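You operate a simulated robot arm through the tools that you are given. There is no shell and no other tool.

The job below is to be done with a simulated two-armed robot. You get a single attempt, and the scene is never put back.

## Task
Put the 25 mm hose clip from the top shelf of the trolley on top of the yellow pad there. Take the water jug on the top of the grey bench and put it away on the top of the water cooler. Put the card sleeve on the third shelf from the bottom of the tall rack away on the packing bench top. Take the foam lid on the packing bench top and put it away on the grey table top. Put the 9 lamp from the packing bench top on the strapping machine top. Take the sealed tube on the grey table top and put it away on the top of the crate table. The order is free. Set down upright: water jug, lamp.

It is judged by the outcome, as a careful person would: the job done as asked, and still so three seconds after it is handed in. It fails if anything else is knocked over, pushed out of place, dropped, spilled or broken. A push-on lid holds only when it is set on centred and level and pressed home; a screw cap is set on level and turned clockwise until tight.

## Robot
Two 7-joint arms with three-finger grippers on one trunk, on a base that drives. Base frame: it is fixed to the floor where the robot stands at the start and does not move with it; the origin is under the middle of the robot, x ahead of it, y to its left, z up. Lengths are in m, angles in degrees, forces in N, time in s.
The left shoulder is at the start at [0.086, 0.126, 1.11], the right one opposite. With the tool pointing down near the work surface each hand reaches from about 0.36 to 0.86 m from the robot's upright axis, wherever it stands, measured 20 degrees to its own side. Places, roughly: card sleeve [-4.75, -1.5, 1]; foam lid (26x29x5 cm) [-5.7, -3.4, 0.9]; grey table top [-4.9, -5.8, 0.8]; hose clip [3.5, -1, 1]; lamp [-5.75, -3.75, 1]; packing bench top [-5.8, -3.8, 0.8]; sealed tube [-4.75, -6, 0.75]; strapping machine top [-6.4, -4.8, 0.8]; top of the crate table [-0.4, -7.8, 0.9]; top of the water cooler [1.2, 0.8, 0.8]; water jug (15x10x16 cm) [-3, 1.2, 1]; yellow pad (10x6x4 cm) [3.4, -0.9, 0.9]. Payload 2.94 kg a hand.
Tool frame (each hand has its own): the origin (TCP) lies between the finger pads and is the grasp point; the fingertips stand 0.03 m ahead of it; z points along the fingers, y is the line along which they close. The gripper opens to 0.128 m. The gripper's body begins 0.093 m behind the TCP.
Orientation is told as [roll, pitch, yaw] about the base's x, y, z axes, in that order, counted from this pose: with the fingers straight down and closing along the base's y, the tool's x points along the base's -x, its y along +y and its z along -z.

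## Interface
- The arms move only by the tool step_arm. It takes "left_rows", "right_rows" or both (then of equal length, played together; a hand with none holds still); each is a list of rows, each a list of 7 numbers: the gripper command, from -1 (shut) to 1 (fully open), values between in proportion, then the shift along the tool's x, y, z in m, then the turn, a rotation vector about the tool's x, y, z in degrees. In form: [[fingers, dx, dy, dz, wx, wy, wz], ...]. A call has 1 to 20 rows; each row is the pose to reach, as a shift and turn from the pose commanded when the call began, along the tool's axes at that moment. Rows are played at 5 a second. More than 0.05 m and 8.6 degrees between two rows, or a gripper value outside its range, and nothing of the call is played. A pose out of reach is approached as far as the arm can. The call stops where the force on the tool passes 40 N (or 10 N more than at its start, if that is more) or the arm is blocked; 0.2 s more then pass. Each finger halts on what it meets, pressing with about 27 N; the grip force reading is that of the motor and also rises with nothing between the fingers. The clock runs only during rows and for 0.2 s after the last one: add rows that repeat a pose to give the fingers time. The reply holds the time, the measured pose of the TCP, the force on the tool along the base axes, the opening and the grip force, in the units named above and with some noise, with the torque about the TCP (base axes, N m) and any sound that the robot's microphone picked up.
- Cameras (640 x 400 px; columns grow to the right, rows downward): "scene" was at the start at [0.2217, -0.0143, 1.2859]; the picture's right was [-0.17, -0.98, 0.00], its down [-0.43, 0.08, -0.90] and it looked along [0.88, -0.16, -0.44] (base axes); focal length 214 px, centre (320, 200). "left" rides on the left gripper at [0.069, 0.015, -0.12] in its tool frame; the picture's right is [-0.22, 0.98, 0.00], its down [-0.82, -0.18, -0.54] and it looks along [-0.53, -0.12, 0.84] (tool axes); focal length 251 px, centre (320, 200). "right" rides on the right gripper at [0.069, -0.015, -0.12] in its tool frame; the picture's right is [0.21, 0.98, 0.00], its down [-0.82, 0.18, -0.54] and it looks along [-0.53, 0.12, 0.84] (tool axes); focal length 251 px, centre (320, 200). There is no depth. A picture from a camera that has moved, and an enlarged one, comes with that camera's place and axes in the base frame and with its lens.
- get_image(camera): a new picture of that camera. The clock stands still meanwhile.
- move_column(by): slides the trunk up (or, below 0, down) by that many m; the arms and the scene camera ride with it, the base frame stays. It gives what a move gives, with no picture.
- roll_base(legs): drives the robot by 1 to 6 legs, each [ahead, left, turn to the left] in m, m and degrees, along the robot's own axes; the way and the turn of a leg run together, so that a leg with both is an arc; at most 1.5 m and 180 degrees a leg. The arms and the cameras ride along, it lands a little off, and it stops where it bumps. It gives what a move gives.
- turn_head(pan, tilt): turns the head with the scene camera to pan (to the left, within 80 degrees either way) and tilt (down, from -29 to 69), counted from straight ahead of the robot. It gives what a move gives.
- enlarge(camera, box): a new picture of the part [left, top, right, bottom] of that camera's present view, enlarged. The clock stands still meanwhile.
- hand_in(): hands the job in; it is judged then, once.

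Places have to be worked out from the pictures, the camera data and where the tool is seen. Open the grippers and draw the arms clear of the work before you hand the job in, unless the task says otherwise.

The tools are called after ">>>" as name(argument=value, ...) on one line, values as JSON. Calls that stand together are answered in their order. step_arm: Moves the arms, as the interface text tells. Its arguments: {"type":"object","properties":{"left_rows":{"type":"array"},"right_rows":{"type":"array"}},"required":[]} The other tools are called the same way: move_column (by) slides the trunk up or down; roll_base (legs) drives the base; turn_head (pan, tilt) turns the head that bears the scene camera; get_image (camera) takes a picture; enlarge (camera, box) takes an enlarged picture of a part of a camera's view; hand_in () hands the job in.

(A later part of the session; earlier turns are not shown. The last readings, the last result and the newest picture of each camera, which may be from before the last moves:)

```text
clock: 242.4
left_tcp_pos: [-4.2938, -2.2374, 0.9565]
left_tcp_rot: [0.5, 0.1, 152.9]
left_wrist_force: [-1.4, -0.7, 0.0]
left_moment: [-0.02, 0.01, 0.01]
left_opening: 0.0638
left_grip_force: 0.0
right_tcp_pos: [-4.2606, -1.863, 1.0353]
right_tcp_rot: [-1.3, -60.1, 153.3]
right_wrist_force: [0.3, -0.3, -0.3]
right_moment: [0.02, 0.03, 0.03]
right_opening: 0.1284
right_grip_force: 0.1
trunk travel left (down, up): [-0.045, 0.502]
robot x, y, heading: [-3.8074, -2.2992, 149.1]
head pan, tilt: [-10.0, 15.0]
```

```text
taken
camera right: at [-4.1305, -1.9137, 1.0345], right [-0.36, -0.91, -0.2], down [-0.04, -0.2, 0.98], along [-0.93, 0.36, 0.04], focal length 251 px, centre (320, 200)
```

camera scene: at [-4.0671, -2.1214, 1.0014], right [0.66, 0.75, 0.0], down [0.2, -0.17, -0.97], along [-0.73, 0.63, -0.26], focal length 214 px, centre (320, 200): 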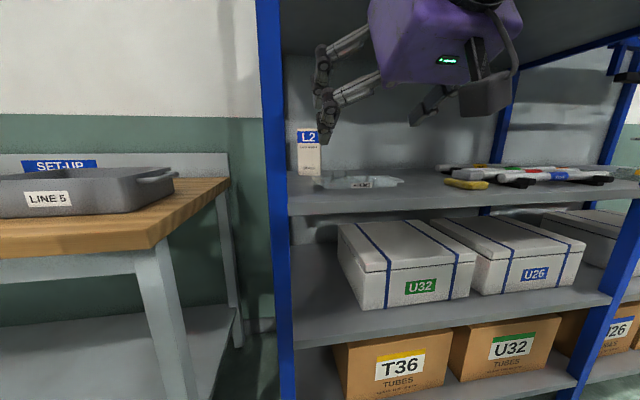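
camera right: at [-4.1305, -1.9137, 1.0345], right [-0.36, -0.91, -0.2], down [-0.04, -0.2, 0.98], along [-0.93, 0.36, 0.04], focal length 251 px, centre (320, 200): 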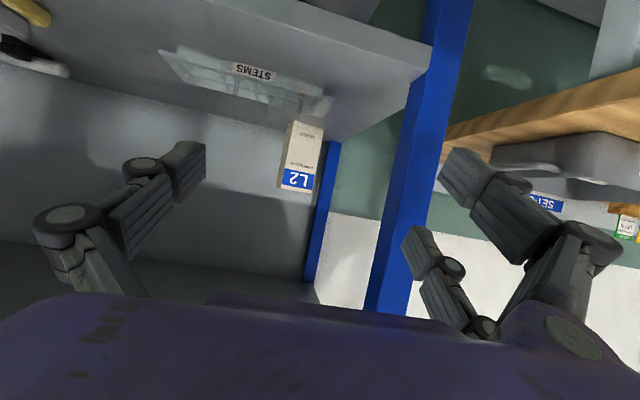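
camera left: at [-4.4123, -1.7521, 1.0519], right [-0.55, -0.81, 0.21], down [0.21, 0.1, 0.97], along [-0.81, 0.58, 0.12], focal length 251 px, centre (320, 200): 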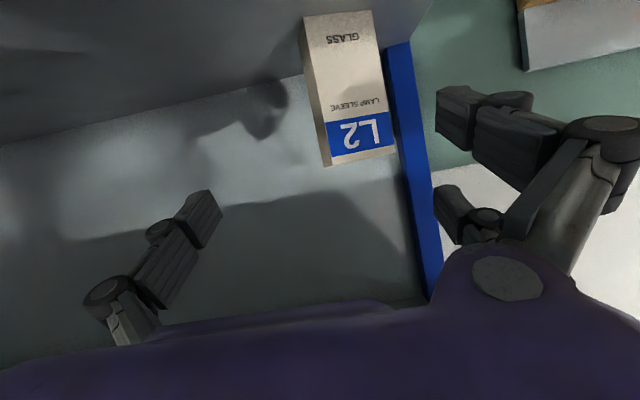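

The right hand is posed well; to give the gripper more room from the post I shift it 3 cm right and yaw to 160°, slightly less open.

>>> step_arm(right_rows=[[0.9, 0, -0.017, 0, -2.9, 0, -1.7], [0.85, 0, -0.033, 0, -5.8, 0, -3.35], [0.85, 0, -0.033, 0, -5.8, 0, -3.35]])

>>> roll_base(legs=[[0.14, 0, 0]])

>>> get_image(camera="right")

>>> get_image(camera="scene")

```text
clock: 243.2
left_tcp_pos: [-4.293, -2.2383, 0.9579]
left_tcp_rot: [0.6, 0.0, 153.0]
left_wrist_force: [0.0, 0.6, -0.3]
left_moment: [0.0, -0.01, -0.01]
left_opening: 0.0641
left_grip_force: 0.1
right_tcp_pos: [-4.2464, -1.8347, 1.0364]
right_tcp_rot: [-1.4, -60.0, 160.0]
right_wrist_force: [-0.2, 0.2, 0.1]
right_moment: [-0.02, -0.01, 0.01]
right_opening: 0.1183
right_grip_force: 0.1
trunk travel left (down, up): [-0.045, 0.502]
robot x, y, heading: [-3.8055, -2.3011, 149.0]
head pan, tilt: [-10.0, 15.0]
```

```text
clock: 244.5
left_tcp_pos: [-4.4149, -2.1643, 0.9547]
left_tcp_rot: [0.6, 0.0, 152.9]
left_wrist_force: [-0.5, 0.5, -0.7]
left_moment: [-0.04, -0.05, -0.01]
left_opening: 0.0641
left_grip_force: 0.1
right_tcp_pos: [-4.3661, -1.7617, 1.035]
right_tcp_rot: [-1.2, -60.0, 160.0]
right_wrist_force: [-1.1, 0.3, -0.7]
right_moment: [0.01, -0.02, -0.01]
right_opening: 0.1184
right_grip_force: 0.0
trunk travel left (down, up): [-0.045, 0.502]
robot x, y, heading: [-3.9249, -2.2251, 148.9]
head pan, tilt: [-10.0, 15.0]
```

```text
taken
camera right: at [-4.2309, -1.797, 1.0349], right [-0.25, -0.95, -0.2], down [-0.02, -0.2, 0.98], along [-0.97, 0.25, 0.04], focal length 251 px, centre (320, 200)
```

right: 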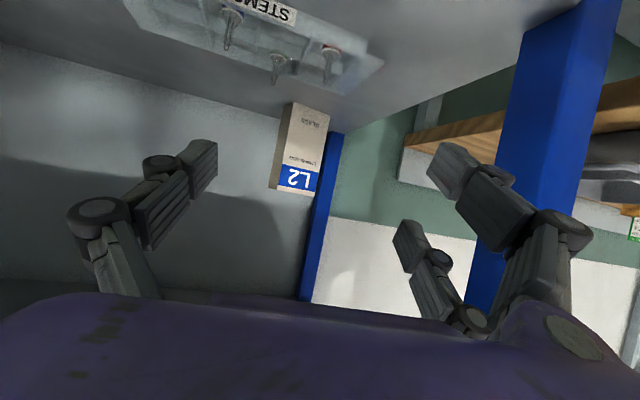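

```text
taken
camera scene: at [-4.1881, -2.0489, 1.0011], right [0.66, 0.75, 0.0], down [0.2, -0.17, -0.97], along [-0.73, 0.63, -0.26], focal length 214 px, centre (320, 200)
```

scene: 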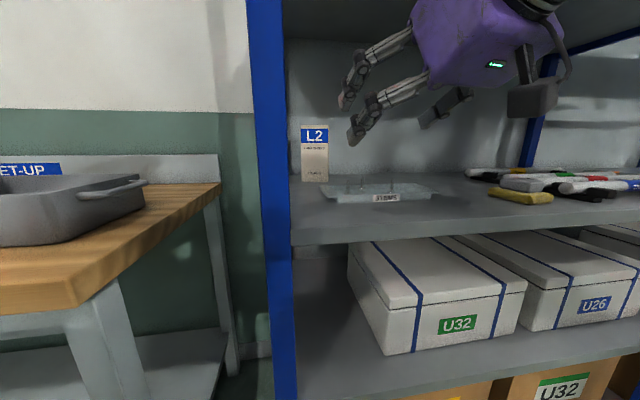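

Good clearance to the post. I drive the remaining 0.14 m ahead.

>>> roll_base(legs=[[0.14, 0, 0]])

>>> get_image(camera="right")

>>> get_image(camera="scene")

```text
clock: 245.9
left_tcp_pos: [-4.5334, -2.0923, 0.9563]
left_tcp_rot: [0.5, 0.1, 152.9]
left_wrist_force: [0.0, 0.7, -0.5]
left_moment: [0.01, -0.03, 0.02]
left_opening: 0.0636
left_grip_force: 0.1
right_tcp_pos: [-4.4862, -1.6895, 1.0342]
right_tcp_rot: [-1.3, -60.0, 160.0]
right_wrist_force: [-0.1, 0.4, 1.2]
right_moment: [0.01, -0.03, 0.0]
right_opening: 0.1184
right_grip_force: 0.0
trunk travel left (down, up): [-0.045, 0.502]
robot x, y, heading: [-4.047, -2.1583, 149.0]
head pan, tilt: [-10.0, 15.0]
```

```text
taken
camera right: at [-4.3509, -1.7247, 1.0349], right [-0.25, -0.95, -0.2], down [-0.02, -0.2, 0.98], along [-0.97, 0.25, 0.04], focal length 251 px, centre (320, 200)
```

right: 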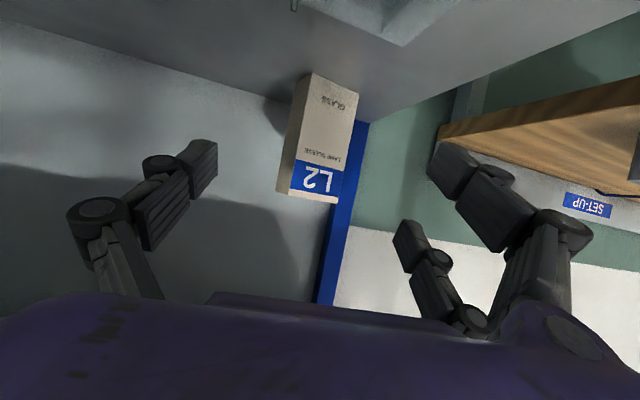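

```text
taken
camera scene: at [-4.3082, -1.9765, 1.0011], right [0.66, 0.75, 0.0], down [0.2, -0.17, -0.97], along [-0.73, 0.63, -0.26], focal length 214 px, centre (320, 200)
```

scene: 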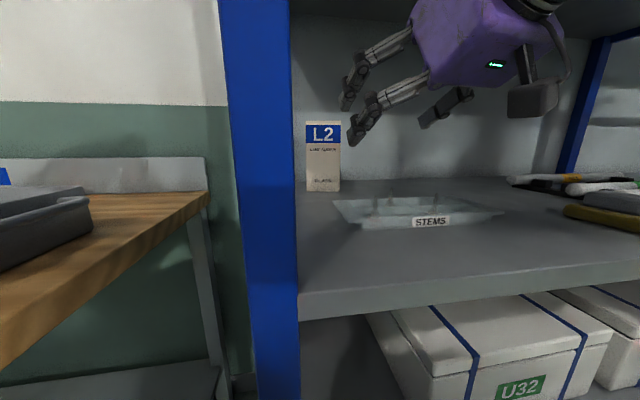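

Aligned: the sleeve projects exactly where predicted. I advance halfway and check.

>>> step_arm(right_rows=[[0.85, -0.0157, 0.0001, 0.0386, 0, 0, 0], [0.85, -0.0315, 0.0002, 0.0771, 0, 0, 0], [0.85, -0.0472, 0.0003, 0.1157, 0, 0, 0], [0.85, -0.0472, 0.0003, 0.1157, 0, 0, 0]])

>>> get_image(camera="right")

>>> get_image(camera="scene")

```text
clock: 246.9
left_tcp_pos: [-4.533, -2.0925, 0.956]
left_tcp_rot: [0.5, 0.1, 152.9]
left_wrist_force: [-0.1, -0.6, -0.4]
left_moment: [0.0, 0.03, -0.03]
left_opening: 0.0639
left_grip_force: 0.1
right_tcp_pos: [-4.6012, -1.6452, 1.018]
right_tcp_rot: [-1.3, -60.1, 160.0]
right_wrist_force: [-0.2, -0.1, -0.1]
right_moment: [-0.03, -0.01, -0.02]
right_opening: 0.1182
right_grip_force: 0.1
trunk travel left (down, up): [-0.045, 0.502]
robot x, y, heading: [-4.0432, -2.1566, 148.9]
head pan, tilt: [-10.0, 15.0]
```

```text
taken
camera right: at [-4.466, -1.6802, 1.0177], right [-0.25, -0.95, -0.2], down [-0.01, -0.2, 0.98], along [-0.97, 0.25, 0.04], focal length 251 px, centre (320, 200)
```

right: 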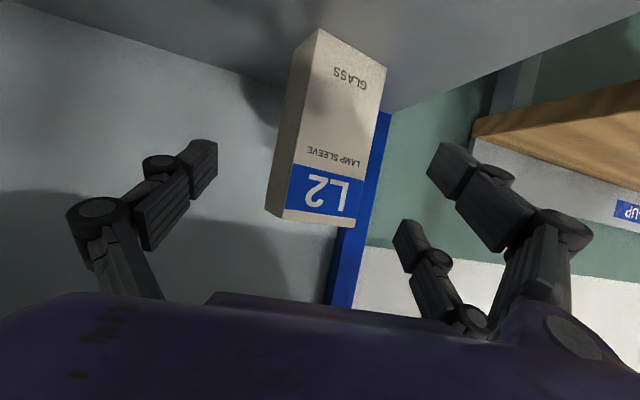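

```text
taken
camera scene: at [-4.3072, -1.9769, 1.0015], right [0.66, 0.75, 0.0], down [0.2, -0.17, -0.97], along [-0.73, 0.63, -0.26], focal length 214 px, centre (320, 200)
```

scene: 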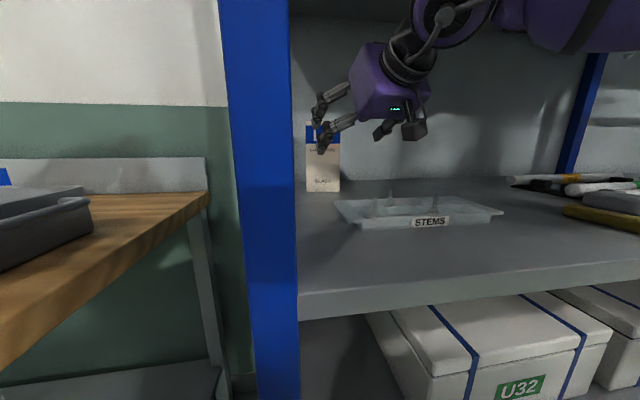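

Well centred between the fingers. I advance the rest of the way.

>>> step_arm(right_rows=[[0.85, -0.0118, 0, 0.0289, 0, 0, 0], [0.85, -0.0236, 0, 0.0579, 0, 0, 0], [0.85, -0.0354, 0, 0.0868, 0, 0, 0], [0.85, -0.0452, 0, 0.1107, 0, 0, 0], [0.85, -0.0452, 0, 0.1107, 0, 0, 0]])

>>> get_image(camera="right")

>>> enlarge(camera="scene", box=[270, 40, 450, 220])

```text
clock: 248.1
left_tcp_pos: [-4.533, -2.0922, 0.957]
left_tcp_rot: [0.5, 0.0, 152.8]
left_wrist_force: [-0.4, -0.2, 0.4]
left_moment: [-0.01, -0.03, 0.02]
left_opening: 0.0641
left_grip_force: 0.0
right_tcp_pos: [-4.7114, -1.6019, 1.0034]
right_tcp_rot: [-1.3, -60.1, 160.1]
right_wrist_force: [-0.1, 0.2, 0.7]
right_moment: [0.01, -0.01, 0.0]
right_opening: 0.1185
right_grip_force: 0.1
trunk travel left (down, up): [-0.045, 0.502]
robot x, y, heading: [-4.0493, -2.1592, 148.9]
head pan, tilt: [-10.0, 15.0]
```

```text
taken
camera right: at [-4.5766, -1.6374, 1.0025], right [-0.25, -0.95, -0.2], down [-0.01, -0.2, 0.98], along [-0.97, 0.25, 0.04], focal length 251 px, centre (320, 200)
```

right: 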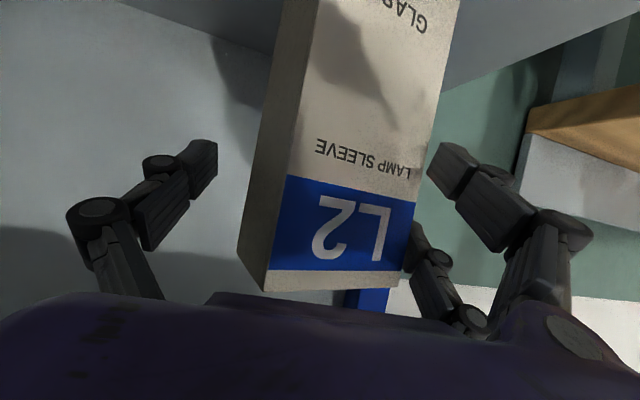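

```text
2.22 times, centred on (360, 130) of scene
camera zoom: at [-4.3072, -1.9771, 1.0015], right [0.66, 0.75, 0.0], down [0.19, -0.17, -0.97], along [-0.73, 0.63, -0.26], focal length 477 px, centre (231, 356)
```

zoom: 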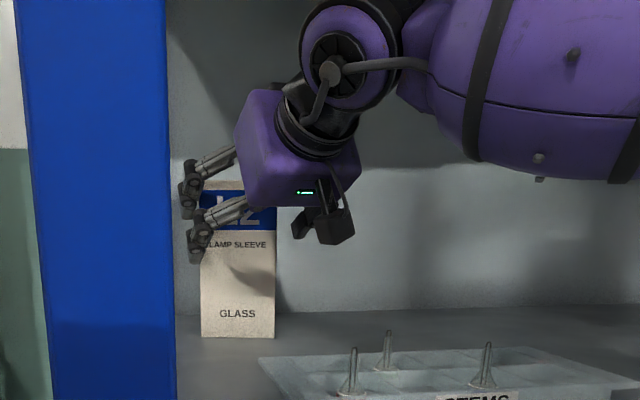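

The fingers straddle the sleeve just below its top. I close on it.

>>> step_arm(right_rows=[[0.6, 0, 0, 0, 0, 0, 0], [0.5, 0, 0, 0, 0, 0, 0], [0.4, 0, 0, 0, 0, 0, 0], [0.3, 0, 0, 0, 0, 0, 0], [0.2, 0, 0, 0, 0, 0, 0], [0.0, 0, 0, 0, 0, 0, 0], [-0.5, 0, 0, 0, 0, 0, 0], [-1, 0, 0, 0, 0, 0, 0], [-1, 0, 0, 0, 0, 0, 0]])

>>> get_image(camera="right")

>>> enlarge(camera="scene", box=[270, 40, 450, 220])

```text
clock: 250.1
left_tcp_pos: [-4.5333, -2.0928, 0.9561]
left_tcp_rot: [0.5, 0.0, 153.0]
left_wrist_force: [-0.2, 0.0, 0.1]
left_moment: [0.01, 0.0, 0.0]
left_opening: 0.0638
left_grip_force: 0.0
right_tcp_pos: [-4.7127, -1.6016, 1.003]
right_tcp_rot: [-1.3, -60.1, 160.1]
right_wrist_force: [-0.6, 0.0, 3.6]
right_moment: [-0.15, 0.17, -0.04]
right_opening: 0.0979
right_grip_force: 27.1
trunk travel left (down, up): [-0.045, 0.502]
robot x, y, heading: [-4.0404, -2.155, 149.4]
head pan, tilt: [-10.0, 15.0]
```

```text
taken
camera right: at [-4.5769, -1.6377, 1.0023], right [-0.25, -0.95, -0.2], down [-0.01, -0.2, 0.98], along [-0.97, 0.25, 0.04], focal length 251 px, centre (320, 200)
```

right: 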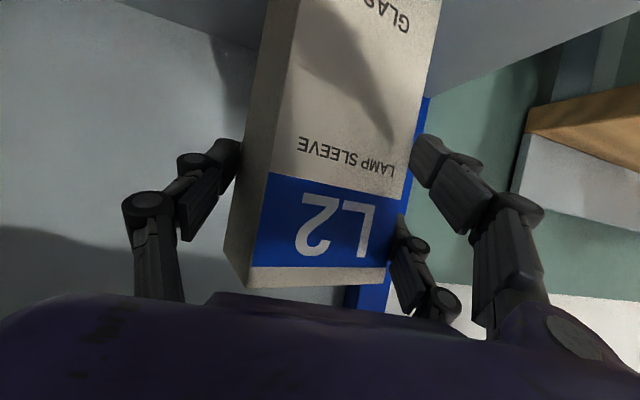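

```text
2.22 times, centred on (360, 130) of scene
camera zoom: at [-4.3075, -1.9771, 1.0014], right [0.66, 0.75, 0.0], down [0.2, -0.17, -0.97], along [-0.73, 0.63, -0.26], focal length 477 px, centre (231, 356)
```

zoom: 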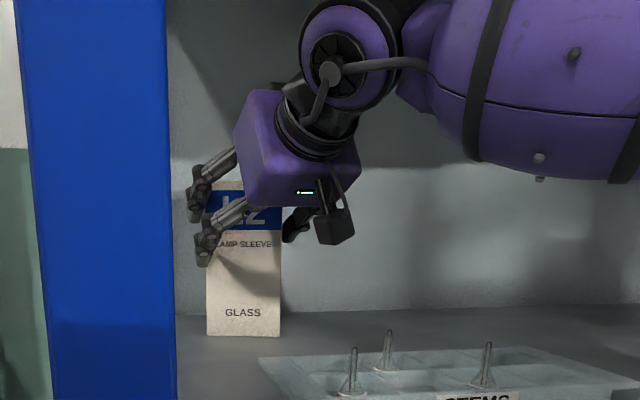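

It is held on two corners (opening 98 mm). For a flush hold I reopen, turn the hand 18° to match the sleeve's faces, and close again.

>>> step_arm(right_rows=[[0.85, 0, 0, 0, 0, 0, 0], [0.85, 0, 0, 0, 0, 0, 0], [0.85, 0, 0, 0, 5.2, 0, 3], [0.85, 0, 0, 0, 10.4, 0, 6], [0.85, 0, 0, 0, 15.6, 0, 9], [0.85, 0, 0, 0, 15.6, 0, 9]])

>>> get_image(camera="right")

>>> get_image(camera="scene")

```text
clock: 251.5
left_tcp_pos: [-4.5331, -2.092, 0.9568]
left_tcp_rot: [0.5, 0.0, 153.0]
left_wrist_force: [-0.8, -0.1, -0.1]
left_moment: [-0.04, 0.02, 0.03]
left_opening: 0.0641
left_grip_force: 0.0
right_tcp_pos: [-4.6744, -1.5689, 1.0155]
right_tcp_rot: [-1.2, -60.2, 141.6]
right_wrist_force: [0.0, 0.8, 0.5]
right_moment: [-0.03, 0.0, 0.07]
right_opening: 0.1183
right_grip_force: 0.1
right hand out of reach, approached as far as the arm can: row 3, 4, 5, 6
trunk travel left (down, up): [-0.045, 0.502]
robot x, y, heading: [-4.0476, -2.1554, 149.2]
head pan, tilt: [-10.0, 15.0]
```

```text
taken
camera right: at [-4.5561, -1.6455, 1.0141], right [-0.54, -0.82, -0.2], down [-0.07, -0.19, 0.98], along [-0.84, 0.54, 0.04], focal length 251 px, centre (320, 200)
```

right: 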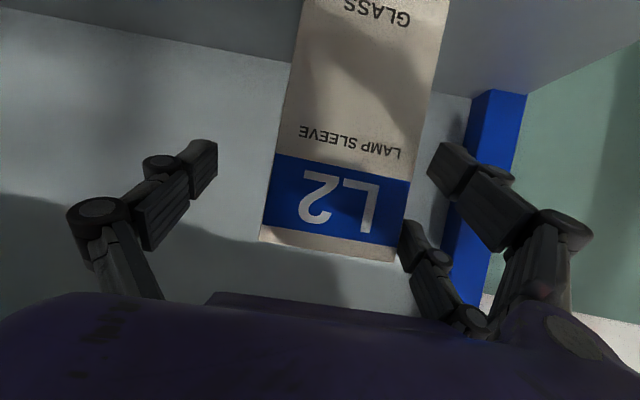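

```text
taken
camera scene: at [-4.3078, -1.976, 1.0011], right [0.66, 0.75, 0.0], down [0.2, -0.17, -0.97], along [-0.73, 0.63, -0.26], focal length 214 px, centre (320, 200)
```

scene: 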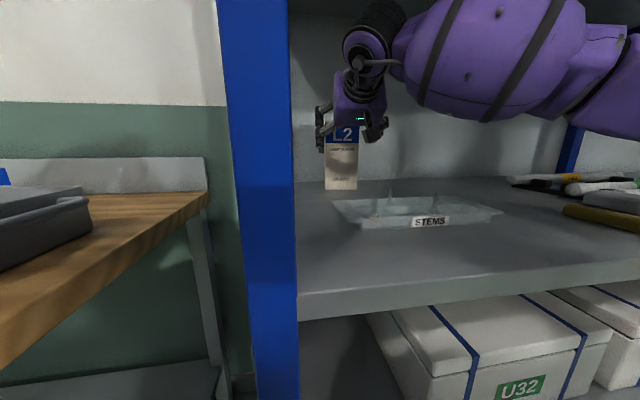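

The turn moved the hand slightly right/back, taking the upright sleeve with it; it now faces me squarely. I drive 4 cm ahead so the fingers get around its depth.

>>> roll_base(legs=[[0.035, 0, 0]])

>>> get_image(camera="right")

>>> enlarge(camera="scene", box=[270, 40, 450, 220])

```text
clock: 252.3
left_tcp_pos: [-4.5641, -2.0752, 0.9561]
left_tcp_rot: [0.6, 0.1, 152.9]
left_wrist_force: [-0.3, 0.8, -0.3]
left_moment: [-0.01, -0.02, 0.01]
left_opening: 0.0641
left_grip_force: 0.1
right_tcp_pos: [-4.7035, -1.5536, 1.0143]
right_tcp_rot: [-1.3, -60.2, 142.0]
right_wrist_force: [-0.9, 0.4, 0.8]
right_moment: [0.01, 0.03, -0.02]
right_opening: 0.1182
right_grip_force: 0.0
trunk travel left (down, up): [-0.045, 0.502]
robot x, y, heading: [-4.0757, -2.1371, 148.9]
head pan, tilt: [-10.0, 15.0]
```

```text
taken
camera right: at [-4.5868, -1.6287, 1.0138], right [-0.53, -0.82, -0.2], down [-0.07, -0.19, 0.98], along [-0.84, 0.54, 0.04], focal length 251 px, centre (320, 200)
```

right: 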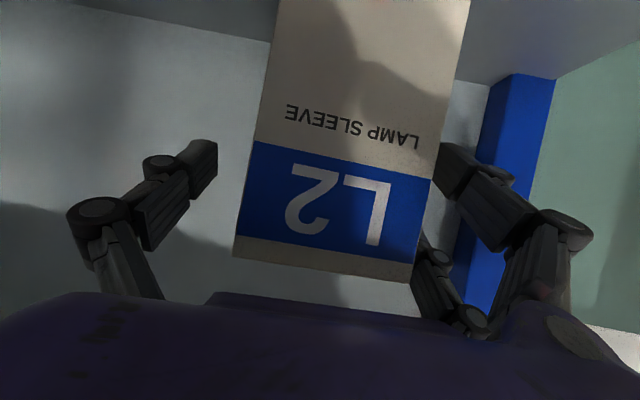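

```text
2.22 times, centred on (360, 130) of scene
camera zoom: at [-4.3381, -1.9587, 1.001], right [0.66, 0.75, 0.0], down [0.2, -0.17, -0.97], along [-0.73, 0.63, -0.26], focal length 477 px, centre (231, 356)
```

zoom: 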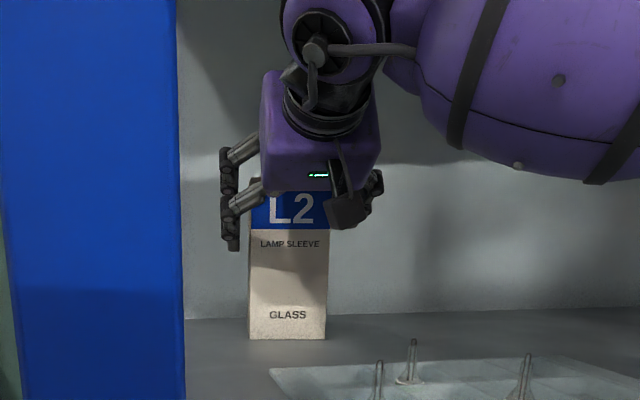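

The sleeve now sits well between the fingers. I close.

>>> step_arm(right_rows=[[0.6, 0, 0, 0, 0, 0, 0], [0.5, 0, 0, 0, 0, 0, 0], [0.4, 0, 0, 0, 0, 0, 0], [0.3, 0, 0, 0, 0, 0, 0], [0.2, 0, 0, 0, 0, 0, 0], [0.0, 0, 0, 0, 0, 0, 0], [-0.5, 0, 0, 0, 0, 0, 0], [-1, 0, 0, 0, 0, 0, 0], [-1, 0, 0, 0, 0, 0, 0]])

>>> get_image(camera="right")

```text
clock: 254.3
left_tcp_pos: [-4.563, -2.0753, 0.9574]
left_tcp_rot: [0.6, 0.0, 152.9]
left_wrist_force: [0.7, 0.0, -0.3]
left_moment: [0.01, 0.05, 0.05]
left_opening: 0.0639
left_grip_force: 0.0
right_tcp_pos: [-4.7032, -1.5528, 1.0153]
right_tcp_rot: [-1.3, -60.3, 141.9]
right_wrist_force: [-1.9, -1.3, 4.0]
right_moment: [-0.3, 0.27, -0.05]
right_opening: 0.0832
right_grip_force: 26.7
trunk travel left (down, up): [-0.045, 0.502]
robot x, y, heading: [-4.075, -2.1353, 148.8]
head pan, tilt: [-10.0, 15.0]
```

```text
taken
camera right: at [-4.5859, -1.6295, 1.0149], right [-0.53, -0.82, -0.2], down [-0.07, -0.19, 0.98], along [-0.84, 0.54, 0.04], focal length 251 px, centre (320, 200)
```

right: 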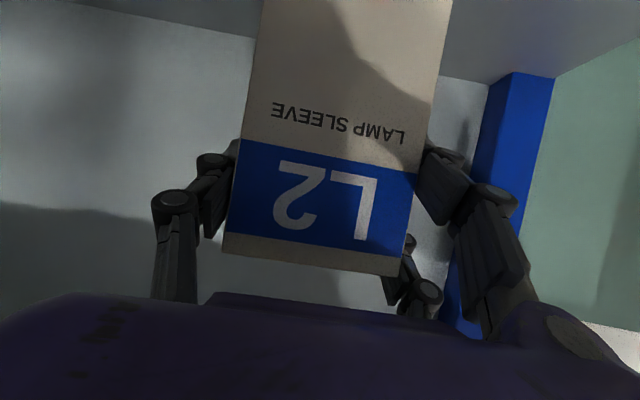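

Flush grip now (83 mm). I lift with the trunk by 6.5 cm so the sleeve clears the stems.

>>> move_column(by=0.065)

>>> get_image(camera="scene")

>>> get_image(camera="right")

```text
clock: 255.4
left_tcp_pos: [-4.5641, -2.0751, 1.0201]
left_tcp_rot: [0.5, 0.1, 152.9]
left_wrist_force: [0.2, -0.2, 0.0]
left_moment: [0.0, -0.01, -0.01]
left_opening: 0.0641
left_grip_force: 0.1
right_tcp_pos: [-4.6808, -1.5661, 1.1089]
right_tcp_rot: [-0.5, -62.5, 141.2]
right_wrist_force: [0.5, -0.2, -2.0]
right_moment: [0.0, 0.01, -0.01]
right_opening: 0.0835
right_grip_force: 27.6
trunk travel left (down, up): [-0.11, 0.437]
robot x, y, heading: [-4.073, -2.1377, 149.3]
head pan, tilt: [-10.0, 15.0]
```

```text
taken
camera scene: at [-4.3188, -1.9703, 1.0696], right [0.66, 0.75, 0.0], down [0.2, -0.17, -0.97], along [-0.73, 0.63, -0.26], focal length 214 px, centre (320, 200)
```

scene: 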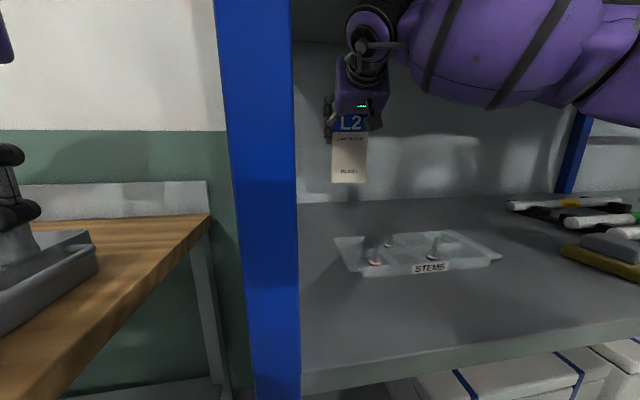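

```text
taken
camera right: at [-4.5638, -1.6411, 1.1027], right [-0.54, -0.82, -0.19], down [-0.04, -0.21, 0.98], along [-0.84, 0.54, 0.08], focal length 251 px, centre (320, 200)
```

right: 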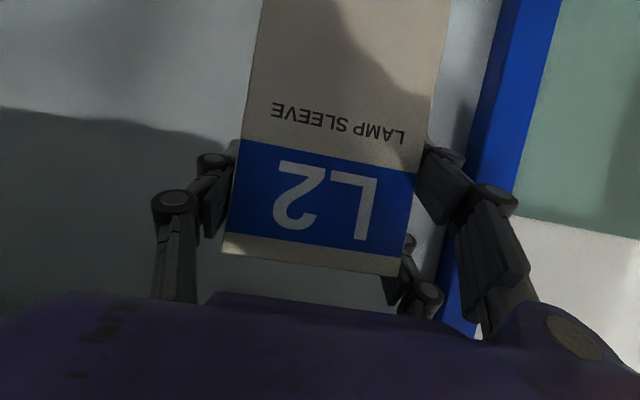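

The sleeve hangs free at bottom z≈0.977. To keep the arm safely under the upper beam I lower the trunk 2.5 cm again, then back the base out.

>>> move_column(by=-0.025)

>>> roll_base(legs=[[-0.12, 0, 0]])

>>> get_image(camera="scene")

```text
clock: 256.1
left_tcp_pos: [-4.5624, -2.0752, 0.9964]
left_tcp_rot: [0.5, -0.1, 152.9]
left_wrist_force: [-0.2, -0.3, 0.0]
left_moment: [0.0, 0.07, -0.01]
left_opening: 0.0636
left_grip_force: 0.0
right_tcp_pos: [-4.6805, -1.568, 1.0856]
right_tcp_rot: [-0.4, -62.8, 141.1]
right_wrist_force: [0.9, -0.2, -0.4]
right_moment: [-0.02, -0.01, 0.02]
right_opening: 0.0833
right_grip_force: 27.1
trunk travel left (down, up): [-0.085, 0.462]
robot x, y, heading: [-4.0754, -2.1386, 148.8]
head pan, tilt: [-10.0, 15.0]
```

```text
clock: 257.3
left_tcp_pos: [-4.4615, -2.1364, 0.9968]
left_tcp_rot: [0.5, 0.1, 152.8]
left_wrist_force: [-0.8, -0.1, 0.4]
left_moment: [-0.01, 0.05, -0.02]
left_opening: 0.0639
left_grip_force: 0.1
right_tcp_pos: [-4.5776, -1.6278, 1.0866]
right_tcp_rot: [-0.4, -62.7, 141.1]
right_wrist_force: [-0.1, 0.8, 0.8]
right_moment: [0.02, -0.03, -0.01]
right_opening: 0.0833
right_grip_force: 27.5
trunk travel left (down, up): [-0.085, 0.462]
robot x, y, heading: [-3.9729, -2.2019, 148.7]
head pan, tilt: [-10.0, 15.0]
```

```text
taken
camera scene: at [-4.2238, -2.0271, 1.0418], right [0.66, 0.75, 0.0], down [0.19, -0.17, -0.97], along [-0.73, 0.63, -0.26], focal length 214 px, centre (320, 200)
```

scene: 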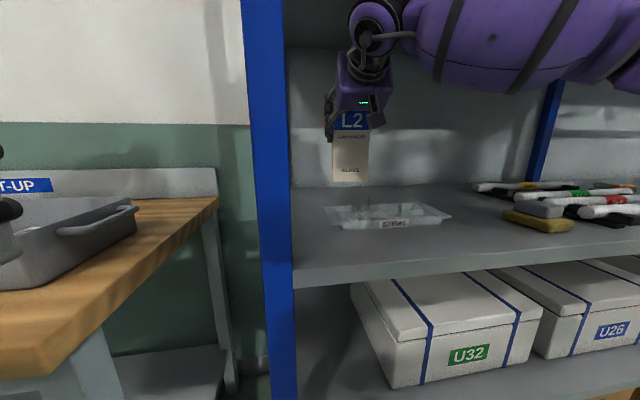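

Sleeve moving out above the stems cleanly. I continue backing out 0.45 m.

>>> roll_base(legs=[[-0.15, 0, 0], [-0.35, 0, 0]])

>>> turn_head(pan=0, tilt=15)

>>> get_image(camera="scene")

```text
clock: 260.6
left_tcp_pos: [-4.0291, -2.3968, 0.997]
left_tcp_rot: [0.5, 0.0, 153.0]
left_wrist_force: [0.8, -0.1, 0.4]
left_moment: [0.02, 0.04, -0.02]
left_opening: 0.0638
left_grip_force: 0.0
right_tcp_pos: [-4.1482, -1.8871, 1.0851]
right_tcp_rot: [-0.3, -62.7, 141.3]
right_wrist_force: [1.3, -0.8, -0.5]
right_moment: [-0.02, -0.02, -0.01]
right_opening: 0.0832
right_grip_force: 26.9
trunk travel left (down, up): [-0.085, 0.462]
robot x, y, heading: [-3.5462, -2.4554, 149.2]
head pan, tilt: [-10.0, 15.0]
```

```text
clock: 261.3
left_tcp_pos: [-4.0291, -2.3952, 0.9963]
left_tcp_rot: [0.7, 0.0, 152.9]
left_wrist_force: [0.2, -0.9, 0.2]
left_moment: [0.0, 0.0, 0.03]
left_opening: 0.064
left_grip_force: 0.0
right_tcp_pos: [-4.1472, -1.8867, 1.0854]
right_tcp_rot: [-0.4, -62.8, 141.2]
right_wrist_force: [-0.3, -0.5, 0.0]
right_moment: [0.03, 0.01, -0.01]
right_opening: 0.0833
right_grip_force: 26.9
trunk travel left (down, up): [-0.085, 0.462]
robot x, y, heading: [-3.5407, -2.458, 149.1]
head pan, tilt: [0.0, 15.0]
```

```text
taken
camera scene: at [-3.8019, -2.2997, 1.0416], right [0.51, 0.86, 0.0], down [0.22, -0.13, -0.97], along [-0.83, 0.5, -0.26], focal length 214 px, centre (320, 200)
```

scene: 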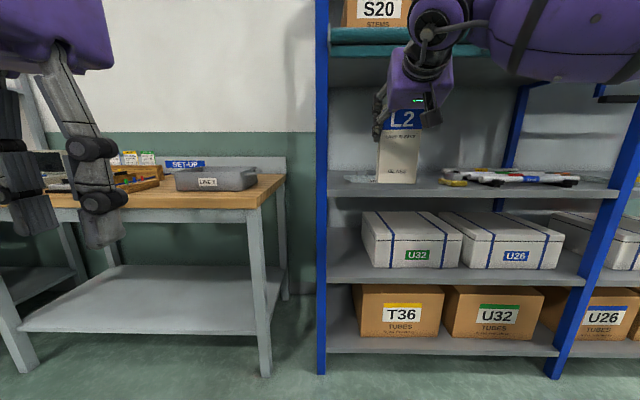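

The sleeve is out with everything left in place. I raise the trunk, draw the sleeve closer, then head toward the packing bench.

>>> move_column(by=0.2)

>>> step_arm(right_rows=[[-1, 0.0189, -0.0057, -0.0367, 0, 0, 0], [-1, 0.0377, -0.0115, -0.0734, 0, 0, 0], [-1, 0.0566, -0.0172, -0.1102, 0, 0, 0], [-1, 0.0755, -0.0229, -0.1469, 0, 0, 0], [-1, 0.0943, -0.0287, -0.1836, 0, 0, 0], [-1, 0.1132, -0.0344, -0.2203, 0, 0, 0]])

>>> roll_base(legs=[[0, 0, 78], [0.8, 0, 0]])

>>> turn_head(pan=-15, tilt=15)

>>> get_image(camera="scene")

```text
clock: 263.5
left_tcp_pos: [-4.0291, -2.3955, 1.1959]
left_tcp_rot: [0.5, 0.2, 153.0]
left_wrist_force: [-0.2, 0.6, 0.1]
left_moment: [-0.02, -0.01, 0.0]
left_opening: 0.0643
left_grip_force: 0.1
right_tcp_pos: [-4.0691, -1.9331, 1.3997]
right_tcp_rot: [3.6, -71.8, 137.5]
right_wrist_force: [-0.9, 0.6, 0.1]
right_moment: [0.0, 0.0, -0.01]
right_opening: 0.0833
right_grip_force: 27.2
trunk travel left (down, up): [-0.285, 0.262]
robot x, y, heading: [-3.5425, -2.4596, 149.0]
head pan, tilt: [0.0, 15.0]
```

```text
clock: 264.9
left_tcp_pos: [-4.0272, -2.3975, 1.1973]
left_tcp_rot: [0.5, -0.1, 153.0]
left_wrist_force: [0.4, 0.0, 0.5]
left_moment: [0.03, 0.03, 0.0]
left_opening: 0.0639
left_grip_force: 0.1
right_tcp_pos: [-3.8562, -2.0627, 1.3615]
right_tcp_rot: [3.8, -71.8, 137.4]
right_wrist_force: [0.6, 0.4, -0.4]
right_moment: [-0.02, 0.0, 0.02]
right_opening: 0.0833
right_grip_force: 26.8
trunk travel left (down, up): [-0.285, 0.262]
robot x, y, heading: [-3.5404, -2.4574, 149.0]
head pan, tilt: [0.0, 15.0]
```

```text
clock: 272.6
left_tcp_pos: [-4.2474, -3.5184, 1.1964]
left_tcp_rot: [0.6, 0.0, -128.7]
left_wrist_force: [0.1, 0.4, -0.1]
left_moment: [-0.02, 0.02, 0.01]
left_opening: 0.0641
left_grip_force: 0.1
right_tcp_pos: [-4.54, -3.2836, 1.3617]
right_tcp_rot: [3.6, -71.8, -144.1]
right_wrist_force: [0.3, 0.0, -0.4]
right_moment: [-0.01, -0.01, 0.03]
right_opening: 0.083
right_grip_force: 27.2
trunk travel left (down, up): [-0.285, 0.262]
robot x, y, heading: [-4.0863, -3.0519, -132.3]
head pan, tilt: [0.0, 15.0]
```

```text
clock: 273.3
left_tcp_pos: [-4.2473, -3.5173, 1.1955]
left_tcp_rot: [0.5, -0.1, -128.6]
left_wrist_force: [-0.7, 0.5, 0.4]
left_moment: [0.0, -0.04, 0.02]
left_opening: 0.0639
left_grip_force: 0.0
right_tcp_pos: [-4.5395, -3.2831, 1.3612]
right_tcp_rot: [3.6, -71.8, -144.1]
right_wrist_force: [-0.7, 0.2, -1.2]
right_moment: [0.01, -0.02, 0.03]
right_opening: 0.0831
right_grip_force: 26.7
trunk travel left (down, up): [-0.285, 0.262]
robot x, y, heading: [-4.0927, -3.0483, -132.5]
head pan, tilt: [-15.0, 15.0]
```

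```text
taken
camera scene: at [-4.2602, -3.2042, 1.2648], right [-0.54, 0.84, 0.0], down [0.22, 0.14, -0.97], along [-0.81, -0.52, -0.26], focal length 214 px, centre (320, 200)
```

scene: 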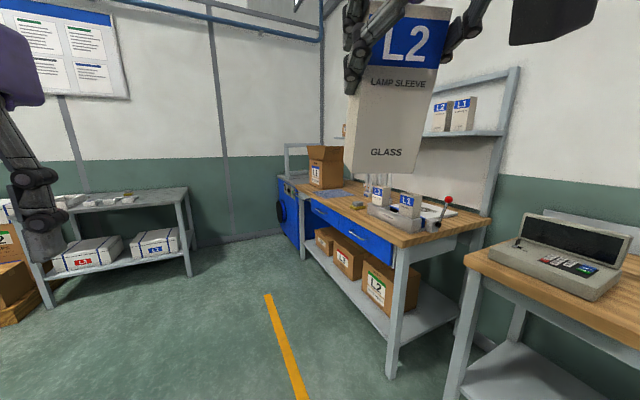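

I see the packing bench ahead (blue drawers, several cartons), the blue strapping machine behind it, and the grey table at left. I zoom in on both.

>>> enlarge(camera="scene", box=[270, 130, 500, 270])

>>> enlarge(camera="scene", box=[30, 160, 210, 300])

```text
2.78 times, centred on (385, 200) of scene
camera zoom: at [-4.2602, -3.2042, 1.2648], right [-0.54, 0.84, 0.0], down [0.22, 0.14, -0.97], along [-0.81, -0.52, -0.26], focal length 597 px, centre (139, 200)
```

zoom: 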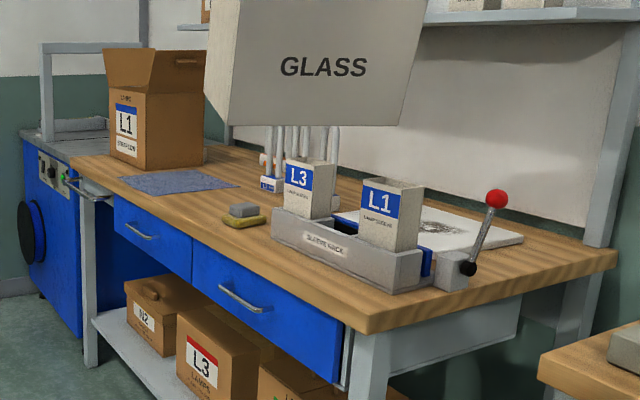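

```text
2.86 times, centred on (120, 230) of scene
camera zoom: at [-4.2602, -3.2042, 1.2648], right [-0.54, 0.84, 0.0], down [0.22, 0.14, -0.97], along [-0.81, -0.52, -0.26], focal length 613 px, centre (891, 114)
```

zoom: 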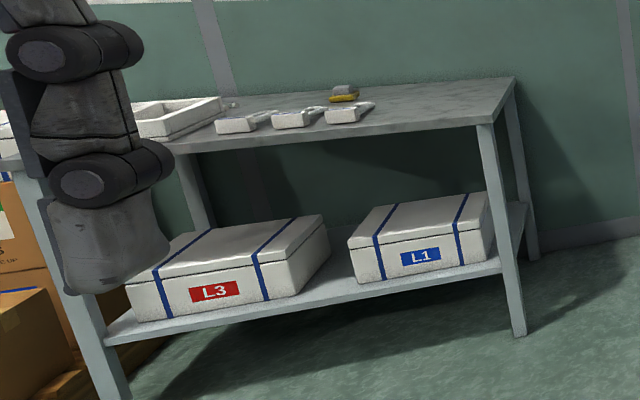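

The packing bench's front runs from about (-5.17,-3.36) to (-6.03,-4.62). I drive to a standoff in front of its middle and turn to face it.

>>> roll_base(legs=[[1.41, 0.05, 0], [0, 0, -81]])

>>> turn_head(pan=0, tilt=30)

>>> get_image(camera="scene")

```text
clock: 283.8
left_tcp_pos: [-5.4866, -4.0391, 1.1955]
left_tcp_rot: [0.5, -0.1, 150.1]
left_wrist_force: [0.0, -0.7, -0.4]
left_moment: [0.0, -0.01, -0.03]
left_opening: 0.0637
left_grip_force: 0.1
right_tcp_pos: [-5.3, -3.7139, 1.3612]
right_tcp_rot: [3.7, -71.7, 134.6]
right_wrist_force: [-0.2, 0.3, -0.6]
right_moment: [0.02, 0.04, -0.02]
right_opening: 0.0832
right_grip_force: 26.8
trunk travel left (down, up): [-0.285, 0.262]
robot x, y, heading: [-5.0026, -4.1276, 145.9]
head pan, tilt: [-15.0, 15.0]
```

```text
clock: 284.6
left_tcp_pos: [-5.4875, -4.0388, 1.1954]
left_tcp_rot: [0.4, 0.0, 150.1]
left_wrist_force: [0.2, 0.3, -0.2]
left_moment: [0.02, 0.01, -0.04]
left_opening: 0.0641
left_grip_force: 0.0
right_tcp_pos: [-5.2994, -3.7144, 1.362]
right_tcp_rot: [3.6, -71.8, 134.6]
right_wrist_force: [-0.6, -0.4, -0.4]
right_moment: [0.03, -0.03, 0.01]
right_opening: 0.0831
right_grip_force: 26.5
trunk travel left (down, up): [-0.285, 0.262]
robot x, y, heading: [-5.0037, -4.1264, 146.3]
head pan, tilt: [0.0, 30.0]
```

```text
taken
camera scene: at [-5.1934, -3.9953, 1.2406], right [0.56, 0.83, 0.0], down [0.41, -0.28, -0.87], along [-0.72, 0.48, -0.5], focal length 214 px, centre (320, 200)
```

scene: 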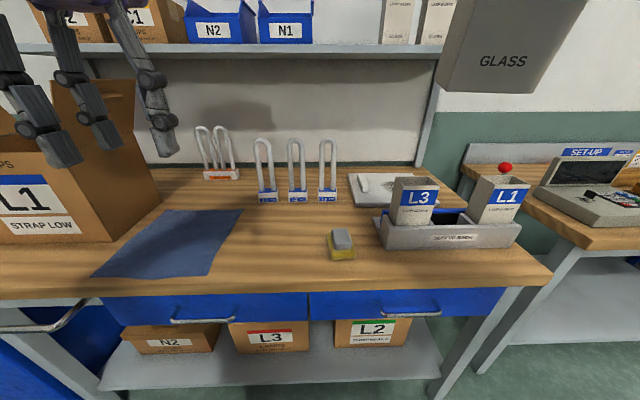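

Clear view of the bench. I zoom in on the lamps and on the white lid.

>>> enlarge(camera="scene", box=[180, 110, 360, 220])

>>> enlarge(camera="scene", box=[330, 150, 530, 260])

```text
3.56 times, centred on (270, 165) of scene
camera zoom: at [-5.1934, -3.9953, 1.2406], right [0.56, 0.83, 0.0], down [0.41, -0.28, -0.87], along [-0.72, 0.48, -0.5], focal length 763 px, centre (498, 324)
```

zoom: 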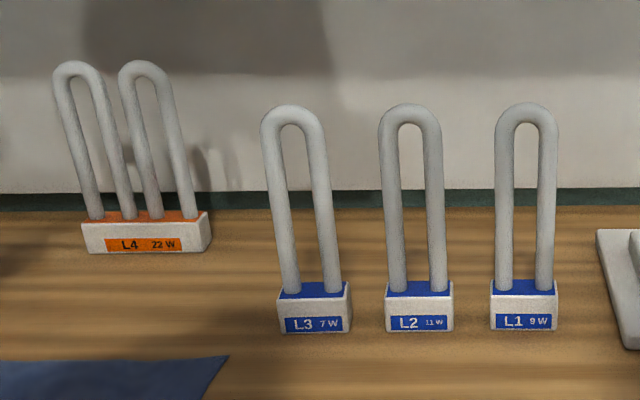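

```text
3.20 times, centred on (430, 205) of scene
camera zoom: at [-5.1934, -3.9953, 1.2406], right [0.56, 0.83, 0.0], down [0.41, -0.28, -0.87], along [-0.72, 0.48, -0.5], focal length 686 px, centre (-32, 184)
```

zoom: 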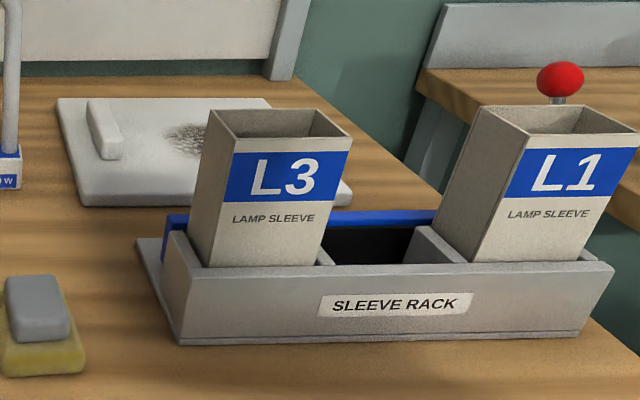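

The "9 W" lamp is the rightmost one (L1 9 W); the white slab with a grip block is the foam lid. I strafe left 0.3 m and lower the sleeve, restoring the orientation it had when upright, over a free patch right of the blue mat.

>>> roll_base(legs=[[0, 0.3, 0]])

>>> step_arm(right_rows=[[-1, 0.0307, 0.0097, 0.0275, 0.6, 1.4, 0], [-1, 0.0614, 0.0194, 0.0549, 1.2, 2.9, 0], [-1, 0.0921, 0.029, 0.0824, 1.8, 4.3, 0], [-1, 0.1229, 0.0387, 0.1099, 2.4, 5.8, 0], [-1, 0.1536, 0.0484, 0.1373, 3.1, 7.2, 0], [-1, 0.1843, 0.0581, 0.1648, 3.7, 8.7, 0], [-1, 0.215, 0.0677, 0.1922, 4.3, 10.1, 0], [-1, 0.2457, 0.0774, 0.2197, 4.9, 11.6, 0], [-1, 0.2457, 0.0774, 0.2197, 4.9, 11.6, 0]])

>>> get_image(camera="scene")

>>> get_image(camera="right")

```text
clock: 287.8
left_tcp_pos: [-5.654, -4.288, 1.1957]
left_tcp_rot: [0.4, 0.0, 150.1]
left_wrist_force: [-0.2, 0.0, -0.1]
left_moment: [-0.05, -0.03, -0.04]
left_opening: 0.0641
left_grip_force: 0.0
right_tcp_pos: [-5.4659, -3.9628, 1.3621]
right_tcp_rot: [3.7, -71.8, 134.6]
right_wrist_force: [0.6, 0.6, -0.2]
right_moment: [0.0, 0.03, 0.0]
right_opening: 0.083
right_grip_force: 26.9
trunk travel left (down, up): [-0.285, 0.262]
robot x, y, heading: [-5.1686, -4.374, 146.1]
head pan, tilt: [0.0, 30.0]
```

```text
clock: 289.8
left_tcp_pos: [-5.6524, -4.289, 1.1972]
left_tcp_rot: [0.4, 0.0, 150.1]
left_wrist_force: [-0.3, -0.1, -0.3]
left_moment: [0.04, -0.02, 0.0]
left_opening: 0.064
left_grip_force: 0.1
right_tcp_pos: [-5.6185, -3.9364, 1.0622]
right_tcp_rot: [-1.6, -60.3, 135.0]
right_wrist_force: [0.0, -0.9, 0.0]
right_moment: [-0.03, 0.02, 0.0]
right_opening: 0.0831
right_grip_force: 27.0
trunk travel left (down, up): [-0.285, 0.262]
robot x, y, heading: [-5.1678, -4.3724, 146.4]
head pan, tilt: [0.0, 30.0]
```

```text
taken
camera scene: at [-5.3585, -4.2446, 1.2408], right [0.56, 0.83, 0.0], down [0.42, -0.28, -0.87], along [-0.72, 0.48, -0.5], focal length 214 px, centre (320, 200)
```

scene: 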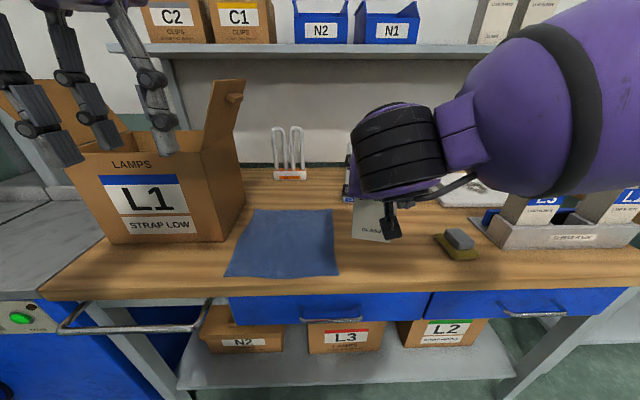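

```text
taken
camera right: at [-5.5113, -4.0262, 1.0612], right [-0.63, -0.75, -0.2], down [-0.1, -0.18, 0.98], along [-0.77, 0.64, 0.04], focal length 251 px, centre (320, 200)
```

right: 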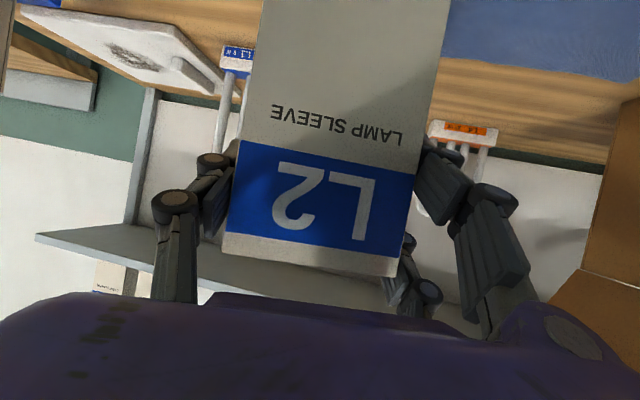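

The sleeve hangs upright over the free patch, about 10 cm above the wood. I move it 5 cm further in and lower most of the way.

>>> step_arm(right_rows=[[-1, 0.0168, 0.0031, 0.0276, 0, 0, 0], [-1, 0.0337, 0.0063, 0.0553, 0, 0, 0], [-1, 0.0505, 0.0094, 0.0829, 0, 0, 0], [-1, 0.0505, 0.0094, 0.0829, 0, 0, 0]])

>>> enlarge(camera="scene", box=[300, 120, 500, 290])

>>> get_image(camera="right")

```text
clock: 290.8
left_tcp_pos: [-5.6508, -4.2876, 1.1982]
left_tcp_rot: [0.5, 0.0, 150.0]
left_wrist_force: [0.4, -0.4, -0.2]
left_moment: [0.01, -0.03, -0.04]
left_opening: 0.064
left_grip_force: 0.1
right_tcp_pos: [-5.6501, -3.8992, 0.985]
right_tcp_rot: [-1.3, -60.7, 134.7]
right_wrist_force: [3.5, 4.0, 16.6]
right_moment: [-0.08, -0.2, 0.1]
right_opening: 0.083
right_grip_force: 27.5
right hand out of reach, approached as far as the arm can: row 3, 4
trunk travel left (down, up): [-0.285, 0.262]
robot x, y, heading: [-5.1704, -4.3769, 146.2]
head pan, tilt: [0.0, 30.0]
```

```text
2.35 times, centred on (400, 205) of scene
camera zoom: at [-5.358, -4.2444, 1.241], right [0.56, 0.83, 0.0], down [0.41, -0.28, -0.87], along [-0.72, 0.48, -0.5], focal length 505 px, centre (132, 188)
```

zoom: 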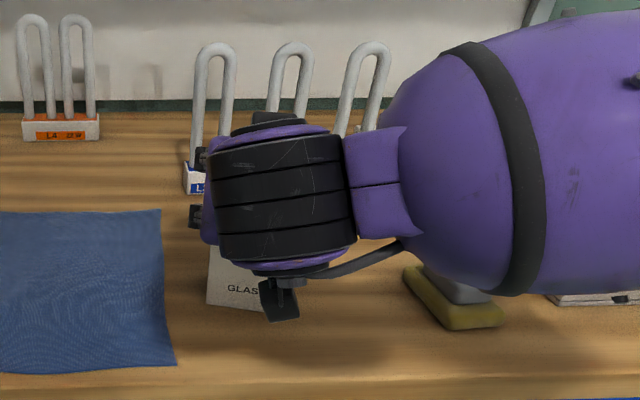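

```text
taken
camera right: at [-5.543, -3.9897, 0.9831], right [-0.63, -0.75, -0.2], down [-0.09, -0.18, 0.98], along [-0.77, 0.64, 0.05], focal length 251 px, centre (320, 200)
```

right: 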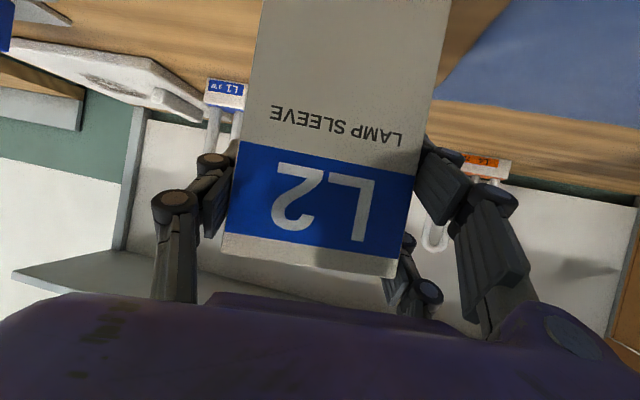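

The hand reports 16.6 N upward, so the sleeve bottom seems to be on the wood (z≈0.853). I check by easing up 3 mm.

>>> step_arm(right_rows=[[-1, -0.0026, 0, -0.0015, 0, 0, 0], [-1, -0.0026, 0, -0.0015, 0, 0, 0]])

>>> enlarge(camera="scene", box=[340, 210, 420, 270])

```text
clock: 291.4
left_tcp_pos: [-5.653, -4.2882, 1.1958]
left_tcp_rot: [0.6, 0.1, 150.0]
left_wrist_force: [-0.5, -0.2, 0.5]
left_moment: [0.0, 0.0, -0.01]
left_opening: 0.0641
left_grip_force: 0.0
right_tcp_pos: [-5.6509, -3.9001, 0.9842]
right_tcp_rot: [-1.5, -60.3, 134.9]
right_wrist_force: [-0.5, 4.1, 11.1]
right_moment: [0.46, 0.65, -0.22]
right_opening: 0.0833
right_grip_force: 27.0
trunk travel left (down, up): [-0.285, 0.262]
robot x, y, heading: [-5.1688, -4.3748, 146.0]
head pan, tilt: [0.0, 30.0]
```

```text
6.67 times, centred on (380, 240) of scene
camera zoom: at [-5.3588, -4.244, 1.2407], right [0.56, 0.83, 0.0], down [0.42, -0.28, -0.87], along [-0.72, 0.48, -0.5], focal length 1430 px, centre (-80, -67)
```

zoom: 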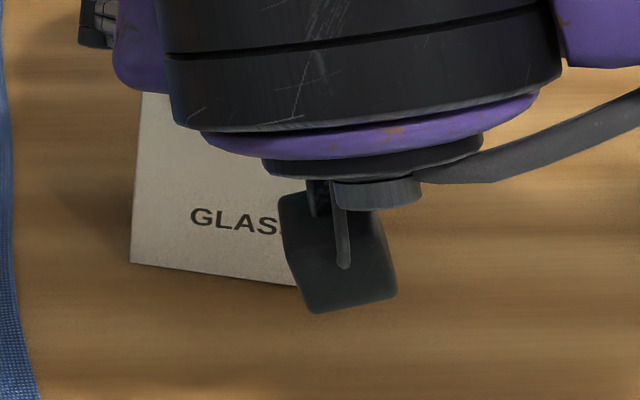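

Contact line is visible under the sleeve. I ease up a bit more, then open the fingers.

>>> step_arm(right_rows=[[-1, -0.0013, 0, -0.0008, 0, 0, 0], [-0.2, -0.0013, 0, -0.0008, 0, 0, 0], [0.35, -0.0013, 0, -0.0008, 0, 0, 0], [0.5, -0.0013, 0, -0.0008, 0, 0, 0], [0.8, -0.0013, 0, -0.0008, 0, 0, 0], [0.8, -0.0013, 0, -0.0008, 0, 0, 0]])

>>> get_image(camera="right")

```text
clock: 292.8
left_tcp_pos: [-5.6535, -4.2879, 1.1957]
left_tcp_rot: [0.4, 0.1, 150.1]
left_wrist_force: [-0.2, 0.7, -0.6]
left_moment: [-0.02, 0.0, 0.01]
left_opening: 0.064
left_grip_force: 0.1
right_tcp_pos: [-5.6514, -3.9012, 0.9856]
right_tcp_rot: [-1.7, -60.2, 135.1]
right_wrist_force: [-0.5, 0.0, 0.0]
right_moment: [-0.01, -0.01, 0.0]
right_opening: 0.1153
right_grip_force: 0.1
trunk travel left (down, up): [-0.285, 0.262]
robot x, y, heading: [-5.1689, -4.371, 145.9]
head pan, tilt: [0.0, 30.0]
```

```text
taken
camera right: at [-5.5433, -3.9902, 0.9853], right [-0.63, -0.75, -0.2], down [-0.1, -0.18, 0.98], along [-0.77, 0.64, 0.04], focal length 251 px, centre (320, 200)
```

right: 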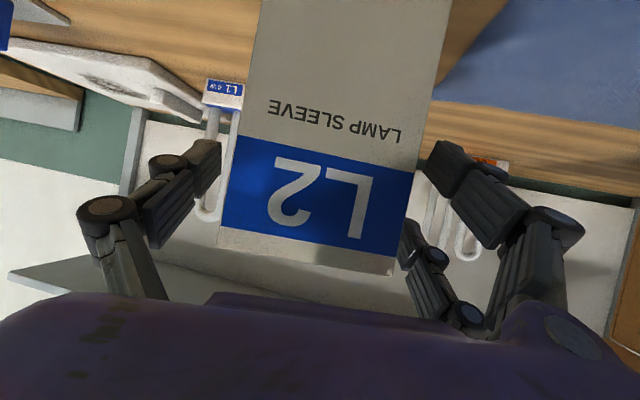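

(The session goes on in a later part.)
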